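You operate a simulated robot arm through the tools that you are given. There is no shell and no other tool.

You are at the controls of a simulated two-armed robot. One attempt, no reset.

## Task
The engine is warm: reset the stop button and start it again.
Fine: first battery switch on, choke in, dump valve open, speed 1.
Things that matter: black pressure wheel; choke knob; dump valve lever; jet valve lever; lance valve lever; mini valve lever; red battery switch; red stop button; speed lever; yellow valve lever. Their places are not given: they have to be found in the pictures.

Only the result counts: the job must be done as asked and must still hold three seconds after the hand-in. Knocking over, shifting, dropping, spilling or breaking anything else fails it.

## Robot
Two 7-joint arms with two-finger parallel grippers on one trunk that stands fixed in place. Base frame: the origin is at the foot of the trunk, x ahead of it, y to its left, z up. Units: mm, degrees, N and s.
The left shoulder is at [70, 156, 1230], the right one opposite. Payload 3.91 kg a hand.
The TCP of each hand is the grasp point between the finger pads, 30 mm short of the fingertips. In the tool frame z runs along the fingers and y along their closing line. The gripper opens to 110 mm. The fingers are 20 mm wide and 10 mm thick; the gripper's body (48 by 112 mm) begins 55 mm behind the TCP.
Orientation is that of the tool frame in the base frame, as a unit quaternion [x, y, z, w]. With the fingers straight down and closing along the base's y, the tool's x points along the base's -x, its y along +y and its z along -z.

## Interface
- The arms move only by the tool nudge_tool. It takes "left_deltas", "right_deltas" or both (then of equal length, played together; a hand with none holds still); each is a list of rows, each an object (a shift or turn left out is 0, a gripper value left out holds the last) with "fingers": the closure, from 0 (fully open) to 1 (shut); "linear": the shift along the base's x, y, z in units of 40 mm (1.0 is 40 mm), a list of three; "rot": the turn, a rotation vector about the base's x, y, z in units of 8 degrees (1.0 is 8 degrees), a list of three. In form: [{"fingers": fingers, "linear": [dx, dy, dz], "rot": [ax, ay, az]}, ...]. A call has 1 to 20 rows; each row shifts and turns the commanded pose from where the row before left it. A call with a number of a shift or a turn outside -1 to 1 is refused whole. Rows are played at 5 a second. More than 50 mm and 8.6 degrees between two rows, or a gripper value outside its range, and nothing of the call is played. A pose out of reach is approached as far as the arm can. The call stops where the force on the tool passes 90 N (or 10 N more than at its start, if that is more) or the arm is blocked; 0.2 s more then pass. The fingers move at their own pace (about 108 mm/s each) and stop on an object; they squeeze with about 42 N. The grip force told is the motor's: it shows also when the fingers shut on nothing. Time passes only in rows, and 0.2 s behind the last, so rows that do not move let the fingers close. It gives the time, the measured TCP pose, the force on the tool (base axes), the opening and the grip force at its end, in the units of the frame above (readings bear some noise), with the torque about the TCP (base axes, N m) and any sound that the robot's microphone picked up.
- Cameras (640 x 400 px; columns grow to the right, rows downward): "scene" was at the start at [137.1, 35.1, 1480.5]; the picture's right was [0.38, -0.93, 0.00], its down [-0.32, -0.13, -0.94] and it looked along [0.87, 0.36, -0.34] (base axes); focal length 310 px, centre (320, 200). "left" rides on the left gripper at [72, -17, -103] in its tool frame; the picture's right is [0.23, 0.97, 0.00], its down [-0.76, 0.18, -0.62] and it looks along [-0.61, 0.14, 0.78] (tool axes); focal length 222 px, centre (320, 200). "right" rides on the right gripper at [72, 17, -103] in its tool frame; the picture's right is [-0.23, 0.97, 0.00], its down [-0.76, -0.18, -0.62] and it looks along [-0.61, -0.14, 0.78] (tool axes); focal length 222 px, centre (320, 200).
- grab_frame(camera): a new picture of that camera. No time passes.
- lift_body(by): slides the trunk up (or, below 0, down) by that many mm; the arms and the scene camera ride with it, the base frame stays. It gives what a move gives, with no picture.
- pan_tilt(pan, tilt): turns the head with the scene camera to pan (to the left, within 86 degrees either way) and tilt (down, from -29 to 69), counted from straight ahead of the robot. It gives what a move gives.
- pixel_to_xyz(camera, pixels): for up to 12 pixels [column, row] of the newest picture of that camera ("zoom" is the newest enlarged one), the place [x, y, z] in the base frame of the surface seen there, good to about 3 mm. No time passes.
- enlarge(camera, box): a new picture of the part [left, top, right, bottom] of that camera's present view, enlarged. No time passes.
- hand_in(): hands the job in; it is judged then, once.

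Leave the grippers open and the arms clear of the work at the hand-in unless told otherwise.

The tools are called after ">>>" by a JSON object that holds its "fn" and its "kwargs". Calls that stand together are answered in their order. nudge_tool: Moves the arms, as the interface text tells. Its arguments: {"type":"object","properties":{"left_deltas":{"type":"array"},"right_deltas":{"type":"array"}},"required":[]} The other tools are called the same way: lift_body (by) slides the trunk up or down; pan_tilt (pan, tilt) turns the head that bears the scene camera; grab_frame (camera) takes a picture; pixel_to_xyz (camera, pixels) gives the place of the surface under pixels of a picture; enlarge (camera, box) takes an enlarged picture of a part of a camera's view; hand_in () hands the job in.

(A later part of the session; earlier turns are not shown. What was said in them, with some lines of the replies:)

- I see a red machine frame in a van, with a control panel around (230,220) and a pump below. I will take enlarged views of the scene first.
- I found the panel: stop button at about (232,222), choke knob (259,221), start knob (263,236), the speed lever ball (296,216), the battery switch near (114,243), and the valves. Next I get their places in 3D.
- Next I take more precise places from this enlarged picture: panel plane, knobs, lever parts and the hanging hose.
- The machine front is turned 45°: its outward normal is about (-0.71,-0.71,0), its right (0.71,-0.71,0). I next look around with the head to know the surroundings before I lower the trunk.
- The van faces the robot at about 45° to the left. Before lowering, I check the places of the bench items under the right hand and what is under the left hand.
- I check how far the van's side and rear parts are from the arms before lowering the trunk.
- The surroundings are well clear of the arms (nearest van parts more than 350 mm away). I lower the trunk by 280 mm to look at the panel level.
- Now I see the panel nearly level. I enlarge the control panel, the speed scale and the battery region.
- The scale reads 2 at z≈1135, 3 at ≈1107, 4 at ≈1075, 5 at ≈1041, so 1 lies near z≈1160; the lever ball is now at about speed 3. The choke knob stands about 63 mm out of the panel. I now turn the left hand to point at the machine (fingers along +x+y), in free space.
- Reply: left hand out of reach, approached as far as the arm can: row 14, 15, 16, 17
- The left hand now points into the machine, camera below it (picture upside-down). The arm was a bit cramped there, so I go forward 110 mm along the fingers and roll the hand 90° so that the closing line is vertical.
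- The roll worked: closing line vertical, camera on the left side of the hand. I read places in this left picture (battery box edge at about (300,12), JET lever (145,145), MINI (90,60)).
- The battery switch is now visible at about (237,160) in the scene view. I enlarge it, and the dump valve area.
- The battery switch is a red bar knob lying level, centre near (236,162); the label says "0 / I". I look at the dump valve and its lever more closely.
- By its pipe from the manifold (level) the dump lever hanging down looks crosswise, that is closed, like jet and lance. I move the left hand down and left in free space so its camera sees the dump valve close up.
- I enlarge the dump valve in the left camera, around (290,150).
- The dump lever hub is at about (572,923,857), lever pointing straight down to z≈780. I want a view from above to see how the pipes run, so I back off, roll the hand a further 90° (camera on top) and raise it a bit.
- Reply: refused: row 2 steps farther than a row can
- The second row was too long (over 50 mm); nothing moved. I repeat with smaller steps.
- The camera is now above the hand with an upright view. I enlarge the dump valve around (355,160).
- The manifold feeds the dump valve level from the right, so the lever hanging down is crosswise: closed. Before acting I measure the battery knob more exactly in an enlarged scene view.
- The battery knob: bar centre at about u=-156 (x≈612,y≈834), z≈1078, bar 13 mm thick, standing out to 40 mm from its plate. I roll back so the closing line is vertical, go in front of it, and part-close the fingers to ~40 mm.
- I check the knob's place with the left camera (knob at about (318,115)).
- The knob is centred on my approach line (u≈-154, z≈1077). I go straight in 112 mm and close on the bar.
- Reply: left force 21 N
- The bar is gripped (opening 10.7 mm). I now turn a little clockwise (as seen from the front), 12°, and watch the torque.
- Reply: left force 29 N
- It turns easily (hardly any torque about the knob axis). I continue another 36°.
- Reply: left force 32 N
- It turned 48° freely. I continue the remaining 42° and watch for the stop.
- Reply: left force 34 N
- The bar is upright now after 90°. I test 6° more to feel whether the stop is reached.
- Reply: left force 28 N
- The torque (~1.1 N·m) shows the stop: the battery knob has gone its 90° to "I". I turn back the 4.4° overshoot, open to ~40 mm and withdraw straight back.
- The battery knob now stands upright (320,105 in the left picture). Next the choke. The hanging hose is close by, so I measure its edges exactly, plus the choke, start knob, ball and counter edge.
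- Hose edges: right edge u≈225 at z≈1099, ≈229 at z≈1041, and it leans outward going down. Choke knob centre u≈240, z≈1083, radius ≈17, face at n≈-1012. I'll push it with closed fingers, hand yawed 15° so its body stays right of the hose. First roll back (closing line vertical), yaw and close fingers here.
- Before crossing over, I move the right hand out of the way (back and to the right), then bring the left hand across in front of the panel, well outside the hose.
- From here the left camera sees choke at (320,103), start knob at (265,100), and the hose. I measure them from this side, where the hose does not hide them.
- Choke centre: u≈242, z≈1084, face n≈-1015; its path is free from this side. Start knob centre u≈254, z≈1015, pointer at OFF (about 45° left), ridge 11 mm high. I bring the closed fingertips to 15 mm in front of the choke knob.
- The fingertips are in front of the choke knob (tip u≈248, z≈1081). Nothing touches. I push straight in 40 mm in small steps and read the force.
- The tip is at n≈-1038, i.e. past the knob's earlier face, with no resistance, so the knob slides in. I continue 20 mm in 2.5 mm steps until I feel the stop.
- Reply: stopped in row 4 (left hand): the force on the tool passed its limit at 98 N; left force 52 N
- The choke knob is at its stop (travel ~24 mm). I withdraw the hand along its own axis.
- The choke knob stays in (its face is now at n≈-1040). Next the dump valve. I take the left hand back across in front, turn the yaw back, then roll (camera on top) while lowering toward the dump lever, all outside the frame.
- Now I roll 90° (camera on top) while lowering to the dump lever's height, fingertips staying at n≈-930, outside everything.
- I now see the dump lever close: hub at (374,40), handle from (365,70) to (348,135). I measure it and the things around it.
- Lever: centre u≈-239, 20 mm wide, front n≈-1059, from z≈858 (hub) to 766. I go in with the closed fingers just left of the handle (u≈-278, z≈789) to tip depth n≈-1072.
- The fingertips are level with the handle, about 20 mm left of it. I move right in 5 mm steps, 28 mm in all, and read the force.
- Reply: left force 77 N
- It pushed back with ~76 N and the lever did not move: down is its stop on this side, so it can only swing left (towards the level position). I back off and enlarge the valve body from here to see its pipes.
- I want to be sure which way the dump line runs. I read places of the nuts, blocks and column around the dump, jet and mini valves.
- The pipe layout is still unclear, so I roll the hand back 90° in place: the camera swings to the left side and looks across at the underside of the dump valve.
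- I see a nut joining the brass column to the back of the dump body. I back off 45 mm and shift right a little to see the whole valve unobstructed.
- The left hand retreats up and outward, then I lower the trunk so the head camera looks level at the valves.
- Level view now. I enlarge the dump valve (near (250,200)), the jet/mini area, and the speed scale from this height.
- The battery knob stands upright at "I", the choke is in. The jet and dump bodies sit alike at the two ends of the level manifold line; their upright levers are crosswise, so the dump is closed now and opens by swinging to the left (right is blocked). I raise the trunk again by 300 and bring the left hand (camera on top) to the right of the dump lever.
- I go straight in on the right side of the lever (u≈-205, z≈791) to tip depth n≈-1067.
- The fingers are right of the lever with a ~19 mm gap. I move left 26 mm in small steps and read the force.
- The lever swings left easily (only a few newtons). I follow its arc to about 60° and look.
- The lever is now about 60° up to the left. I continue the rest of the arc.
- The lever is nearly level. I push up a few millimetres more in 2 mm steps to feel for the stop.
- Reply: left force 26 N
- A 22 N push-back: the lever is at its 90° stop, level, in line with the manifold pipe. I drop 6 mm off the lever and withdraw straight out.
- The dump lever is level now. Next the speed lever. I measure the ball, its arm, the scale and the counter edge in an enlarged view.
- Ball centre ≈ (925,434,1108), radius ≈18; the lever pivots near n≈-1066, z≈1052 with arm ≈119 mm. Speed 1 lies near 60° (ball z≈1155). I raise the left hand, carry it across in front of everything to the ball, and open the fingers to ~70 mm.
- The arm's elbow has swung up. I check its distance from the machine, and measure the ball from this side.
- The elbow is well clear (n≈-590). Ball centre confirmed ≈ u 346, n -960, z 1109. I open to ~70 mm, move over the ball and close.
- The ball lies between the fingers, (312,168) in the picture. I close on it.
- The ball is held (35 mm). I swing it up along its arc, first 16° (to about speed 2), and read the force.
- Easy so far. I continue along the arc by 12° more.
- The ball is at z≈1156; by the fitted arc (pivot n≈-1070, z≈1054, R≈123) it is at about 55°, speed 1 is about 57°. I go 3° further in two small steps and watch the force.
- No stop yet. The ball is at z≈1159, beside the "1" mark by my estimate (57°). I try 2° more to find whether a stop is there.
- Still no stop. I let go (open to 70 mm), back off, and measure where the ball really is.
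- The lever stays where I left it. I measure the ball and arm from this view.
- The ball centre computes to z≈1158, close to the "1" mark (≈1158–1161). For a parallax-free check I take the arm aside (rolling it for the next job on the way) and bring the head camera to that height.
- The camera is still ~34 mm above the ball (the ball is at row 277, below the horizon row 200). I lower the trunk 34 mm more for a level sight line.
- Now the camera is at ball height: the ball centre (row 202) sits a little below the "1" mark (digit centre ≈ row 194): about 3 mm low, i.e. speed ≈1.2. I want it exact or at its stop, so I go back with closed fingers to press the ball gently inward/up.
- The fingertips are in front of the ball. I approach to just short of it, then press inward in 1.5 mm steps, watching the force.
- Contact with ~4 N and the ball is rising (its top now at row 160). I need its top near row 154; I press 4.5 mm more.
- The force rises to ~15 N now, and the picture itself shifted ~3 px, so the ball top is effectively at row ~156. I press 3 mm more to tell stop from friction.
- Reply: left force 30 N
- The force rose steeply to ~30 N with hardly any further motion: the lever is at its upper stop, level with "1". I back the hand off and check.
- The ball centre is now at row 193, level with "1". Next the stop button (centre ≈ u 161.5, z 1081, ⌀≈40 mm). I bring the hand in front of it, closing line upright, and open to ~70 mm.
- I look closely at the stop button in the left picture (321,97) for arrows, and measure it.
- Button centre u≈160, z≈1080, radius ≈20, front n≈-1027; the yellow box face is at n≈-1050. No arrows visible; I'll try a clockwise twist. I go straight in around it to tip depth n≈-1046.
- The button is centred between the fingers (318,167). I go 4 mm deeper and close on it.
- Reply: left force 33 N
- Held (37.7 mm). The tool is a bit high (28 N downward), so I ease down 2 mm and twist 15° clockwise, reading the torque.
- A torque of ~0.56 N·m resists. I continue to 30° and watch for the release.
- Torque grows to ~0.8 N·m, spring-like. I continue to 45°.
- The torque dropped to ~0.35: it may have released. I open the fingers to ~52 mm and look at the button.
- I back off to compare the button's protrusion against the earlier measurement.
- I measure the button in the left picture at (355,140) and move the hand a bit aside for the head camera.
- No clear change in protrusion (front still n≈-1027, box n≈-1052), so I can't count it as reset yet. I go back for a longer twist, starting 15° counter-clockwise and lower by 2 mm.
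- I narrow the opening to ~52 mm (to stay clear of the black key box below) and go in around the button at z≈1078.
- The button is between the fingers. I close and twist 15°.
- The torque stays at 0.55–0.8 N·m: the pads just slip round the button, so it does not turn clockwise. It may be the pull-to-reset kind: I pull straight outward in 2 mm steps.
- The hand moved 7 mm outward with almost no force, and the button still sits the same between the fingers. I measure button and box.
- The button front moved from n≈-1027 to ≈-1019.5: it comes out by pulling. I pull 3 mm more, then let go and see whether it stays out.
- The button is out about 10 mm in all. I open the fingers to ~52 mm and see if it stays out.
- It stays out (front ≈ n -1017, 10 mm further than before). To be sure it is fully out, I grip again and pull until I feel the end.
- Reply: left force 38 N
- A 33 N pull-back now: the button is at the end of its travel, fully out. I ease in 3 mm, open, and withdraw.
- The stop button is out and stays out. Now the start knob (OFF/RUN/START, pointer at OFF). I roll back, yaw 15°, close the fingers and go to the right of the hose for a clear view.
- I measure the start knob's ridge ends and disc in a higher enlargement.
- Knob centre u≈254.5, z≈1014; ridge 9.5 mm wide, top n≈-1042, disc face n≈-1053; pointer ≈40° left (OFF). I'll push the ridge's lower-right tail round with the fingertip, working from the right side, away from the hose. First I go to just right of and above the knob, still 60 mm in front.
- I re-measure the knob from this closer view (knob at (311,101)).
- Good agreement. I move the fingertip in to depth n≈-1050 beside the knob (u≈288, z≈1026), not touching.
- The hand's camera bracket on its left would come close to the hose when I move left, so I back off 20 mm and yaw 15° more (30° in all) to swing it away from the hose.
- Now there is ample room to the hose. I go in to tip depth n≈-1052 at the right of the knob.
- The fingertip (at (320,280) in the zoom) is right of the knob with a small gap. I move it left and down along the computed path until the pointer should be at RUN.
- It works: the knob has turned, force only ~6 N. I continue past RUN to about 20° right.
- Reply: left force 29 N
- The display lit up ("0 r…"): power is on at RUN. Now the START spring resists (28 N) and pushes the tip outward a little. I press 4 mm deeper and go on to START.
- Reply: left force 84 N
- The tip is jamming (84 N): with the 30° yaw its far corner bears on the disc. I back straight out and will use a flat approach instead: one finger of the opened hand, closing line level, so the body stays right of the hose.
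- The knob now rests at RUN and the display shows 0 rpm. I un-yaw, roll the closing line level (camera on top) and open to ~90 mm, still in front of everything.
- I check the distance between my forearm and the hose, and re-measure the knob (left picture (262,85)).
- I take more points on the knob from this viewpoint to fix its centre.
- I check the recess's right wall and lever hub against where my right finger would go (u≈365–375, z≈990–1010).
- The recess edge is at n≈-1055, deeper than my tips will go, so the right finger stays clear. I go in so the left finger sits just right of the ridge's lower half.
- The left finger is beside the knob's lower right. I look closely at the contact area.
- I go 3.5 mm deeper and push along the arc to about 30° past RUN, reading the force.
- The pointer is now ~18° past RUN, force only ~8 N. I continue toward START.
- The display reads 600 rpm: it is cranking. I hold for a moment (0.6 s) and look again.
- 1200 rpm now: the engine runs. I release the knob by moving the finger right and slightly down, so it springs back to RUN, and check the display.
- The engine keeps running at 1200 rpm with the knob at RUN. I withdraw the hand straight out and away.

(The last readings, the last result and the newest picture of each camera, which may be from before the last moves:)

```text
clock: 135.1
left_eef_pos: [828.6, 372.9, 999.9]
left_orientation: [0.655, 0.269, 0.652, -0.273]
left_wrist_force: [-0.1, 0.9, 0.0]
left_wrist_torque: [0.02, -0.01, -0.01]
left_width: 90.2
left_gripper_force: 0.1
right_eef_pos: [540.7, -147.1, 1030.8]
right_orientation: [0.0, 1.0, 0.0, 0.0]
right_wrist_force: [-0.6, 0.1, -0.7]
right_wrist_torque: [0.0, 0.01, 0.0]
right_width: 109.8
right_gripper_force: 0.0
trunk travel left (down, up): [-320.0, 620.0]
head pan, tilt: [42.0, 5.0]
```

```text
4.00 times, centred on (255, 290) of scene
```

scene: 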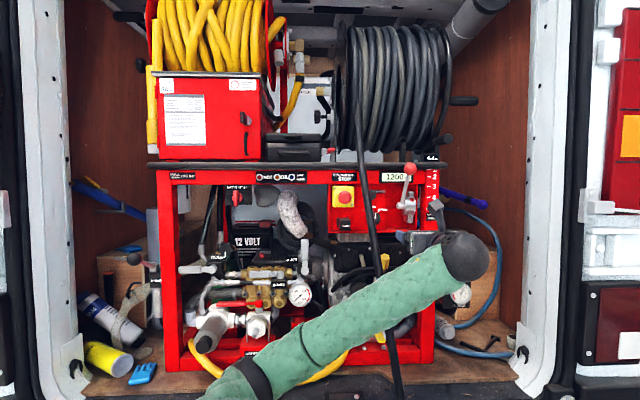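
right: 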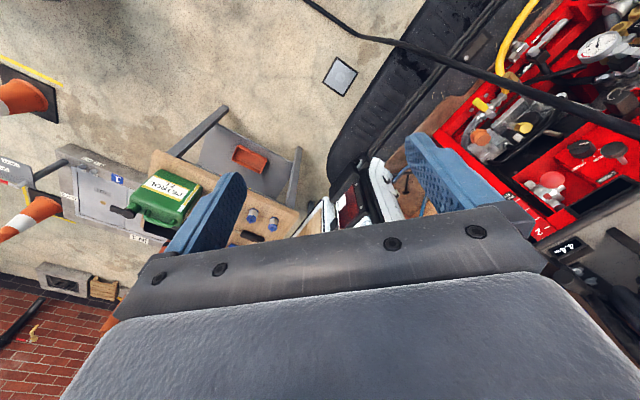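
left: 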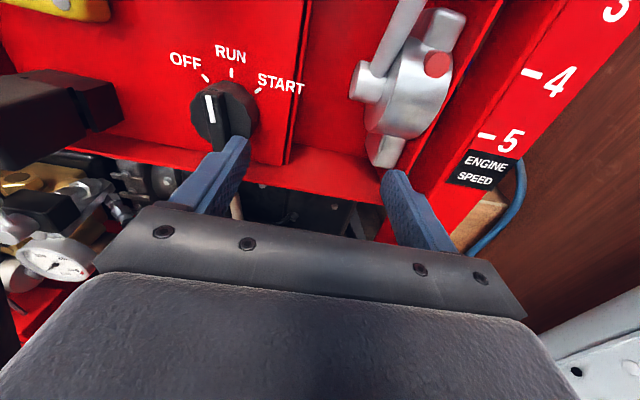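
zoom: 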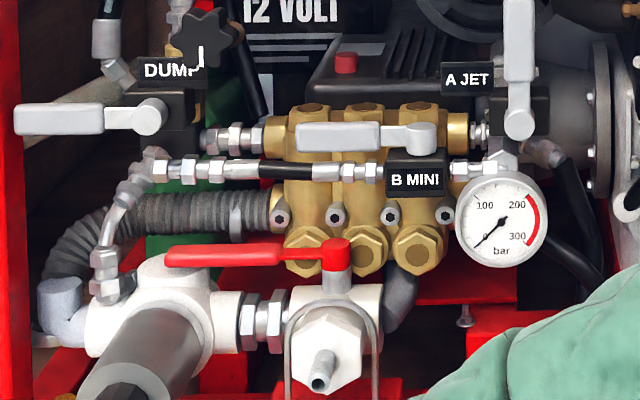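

The gauge reads 0 with the engine running at 1200 rpm, so the dump is indeed open. I move the left hand well clear and open it fully, then do a last check of everything.

>>> {"fn": "nudge_tool", "kwargs": {"left_deltas": [{"linear": [-0.8, -0.3, 0.1]}, {"linear": [-0.8, 0.3, 0.125]}, {"linear": [-0.8, 0.55, 0.125], "fingers": 0.0}, {"linear": [-0.8, 0.55, 0.125]}, {"linear": [-0.8, 0.55, 0.125]}, {"linear": [-0.8, 0.55, 0.125]}, {"linear": [-0.8, 0.55, 0.125]}, {"linear": [-0.8, 0.55, 0.125]}, {"linear": [-0.8, 0.55, 0.125]}, {"linear": [-0.6, 0.55, 0.125]}]}}

>>> {"fn": "grab_frame", "kwargs": {"camera": "scene"}}

>>> {"fn": "enlarge", "kwargs": {"camera": "scene", "box": [316, 155, 444, 240]}}

>>> {"fn": "enlarge", "kwargs": {"camera": "scene", "box": [180, 240, 430, 370]}}

>>> {"fn": "enlarge", "kwargs": {"camera": "scene", "box": [190, 160, 320, 240]}}

```text
clock: 137.3
left_eef_pos: [519.3, 547.9, 1051.7]
left_orientation: [0.655, 0.268, 0.652, -0.272]
left_wrist_force: [0.8, -0.4, -0.4]
left_wrist_torque: [0.01, -0.03, 0.01]
left_width: 110.2
left_gripper_force: 0.0
right_eef_pos: [538.1, -150.0, 1032.1]
right_orientation: [0.002, 1.0, 0.001, 0.001]
right_wrist_force: [-0.1, 0.0, -0.1]
right_wrist_torque: [0.0, -0.04, -0.02]
right_width: 110.1
right_gripper_force: 0.0
trunk travel left (down, up): [-320.0, 620.0]
head pan, tilt: [42.0, 5.0]
```

```text
taken
```

scene: 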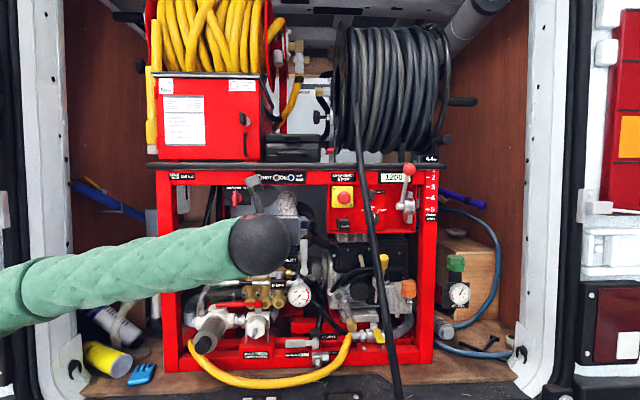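

```text
4.71 times, centred on (380, 198) of scene
```

zoom: 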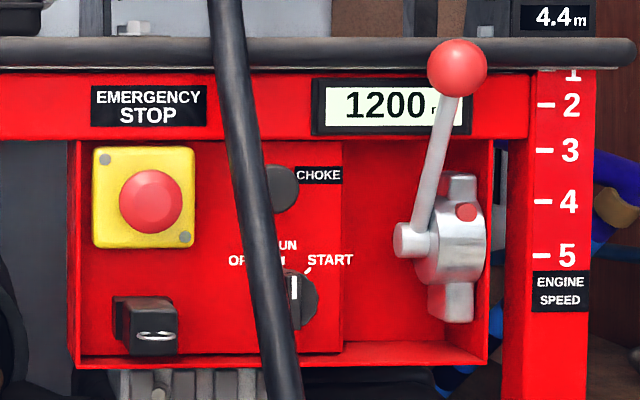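

```text
2.56 times, centred on (305, 305) of scene
```

zoom: 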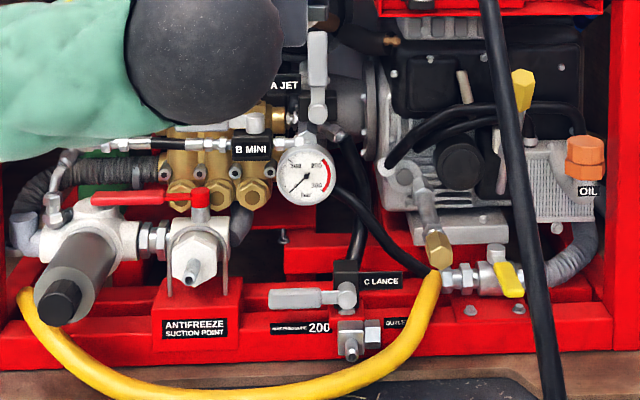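

```text
4.92 times, centred on (255, 200) of scene
```

zoom: 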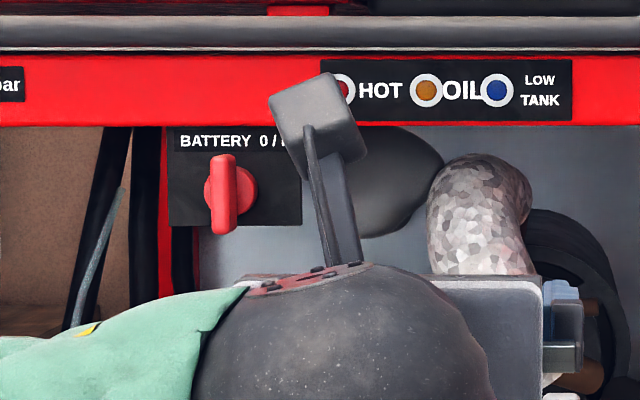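

Everything reads right: 1200 rpm, lever at 1, choke in, stop button out, battery at I. I notice a thin grey line near (203,235) behind the battery; I look at it closely to be sure nothing is amiss.

>>> {"fn": "enlarge", "kwargs": {"camera": "scene", "box": [180, 180, 240, 280]}}

>>> {"fn": "enlarge", "kwargs": {"camera": "scene", "box": [190, 180, 226, 220]}}

>>> {"fn": "pixel_to_xyz", "kwargs": {"camera": "scene", "pixels": [[207, 225], [203, 240], [212, 212], [221, 205]]}}

>>> {"fn": "grab_frame", "kwargs": {"camera": "left"}}

```text
4.00 times, centred on (210, 230) of scene
```

zoom: 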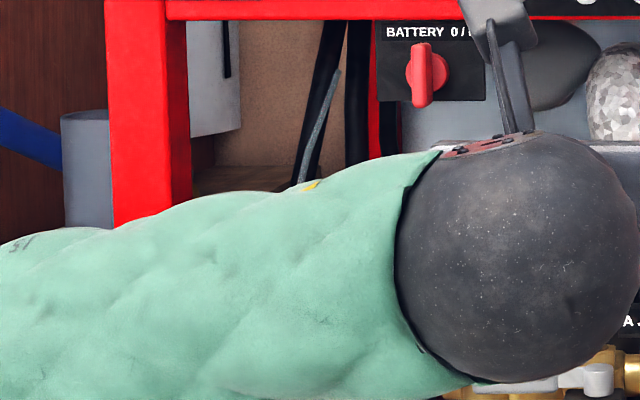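

```text
10.00 times, centred on (208, 200) of scene
```

zoom: 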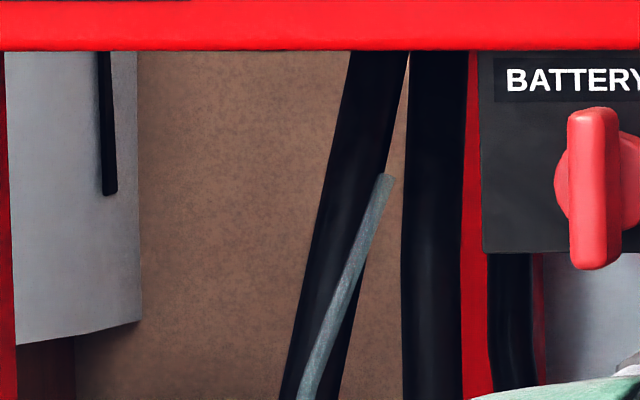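

```text
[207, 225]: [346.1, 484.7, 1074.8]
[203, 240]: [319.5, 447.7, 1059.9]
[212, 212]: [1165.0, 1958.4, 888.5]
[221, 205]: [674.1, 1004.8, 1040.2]
```

```text
taken
```

left: 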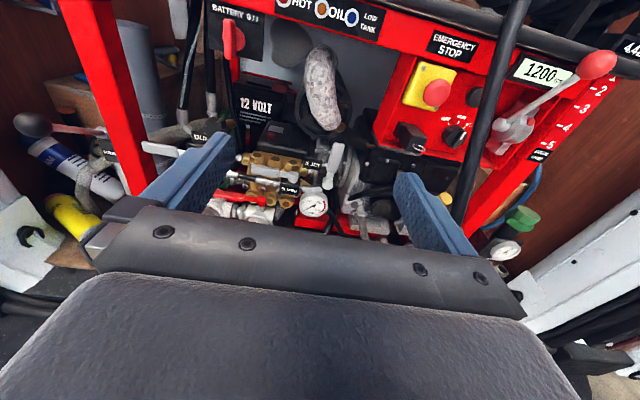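

I view that spot and the gauge from the left hand's camera, around (195,90) and (313,205).

>>> {"fn": "enlarge", "kwargs": {"camera": "left", "box": [150, 0, 260, 200]}}

>>> {"fn": "enlarge", "kwargs": {"camera": "left", "box": [160, 50, 230, 110]}}

>>> {"fn": "enlarge", "kwargs": {"camera": "left", "box": [240, 140, 350, 240]}}

```text
2.00 times, centred on (205, 100) of left
```

zoom: 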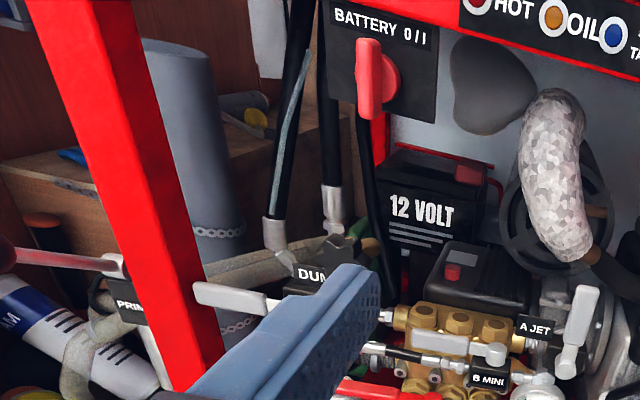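

```text
6.67 times, centred on (195, 80) of left
```

zoom: 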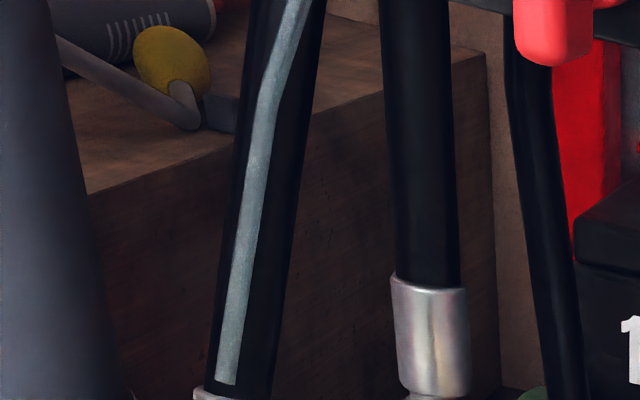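

```text
4.00 times, centred on (295, 190) of left
```

zoom: 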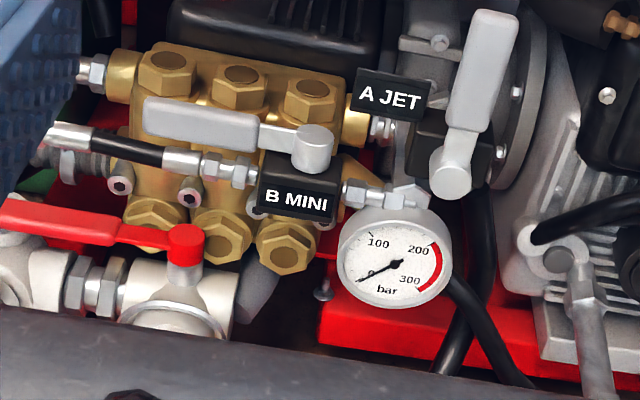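

The pale stripe is water running in the dump return hose: it shows the dump valve is open, and the gauge stays at 0 bar with the engine at 1200 rpm. Battery I, choke in, dump open, speed 1, stop button out, knob at RUN, both hands open and clear. I hand the job in.

>>> {"fn": "hand_in", "kwargs": {}}

```text
The job is handed in.
```

The engine is running again at 1200 rpm, and I have handed the job in. I don't have the judging result.

- **Battery switch:** turned a quarter turn clockwise to its stop, from level to upright ("I").
- **Choke:** pushed fully in and staying in.
- **Dump valve:** swung from hanging down to level. I first took down to be closed. With the engine running, the gauge reads 0 bar and water runs in the dump return hose, which confirms it is open.
- **Speed lever:** raised from 3 to 1, level with the "1" mark.
- **Stop button:** it does not twist; it resets by pulling. It is now fully out and stays out.
- **Start knob:** turned to START until the display showed 1200 rpm, then released. It sprang back to RUN and the engine kept running.

Three times I pushed hard against something before backing off:

- **Choke:** about 98 N at its end stop.
- **Dump lever:** about 76 N pushing it the wrong way, which it did not follow.
- **Start knob:** about 84 N on a first try, when the fingertip jammed against it.

I saw no damage or shift from these. I never touched the jet, mini, lance and yellow valve levers or the pressure wheel, and kept clear of the hanging hose. Both hands are open and clear of the machine.
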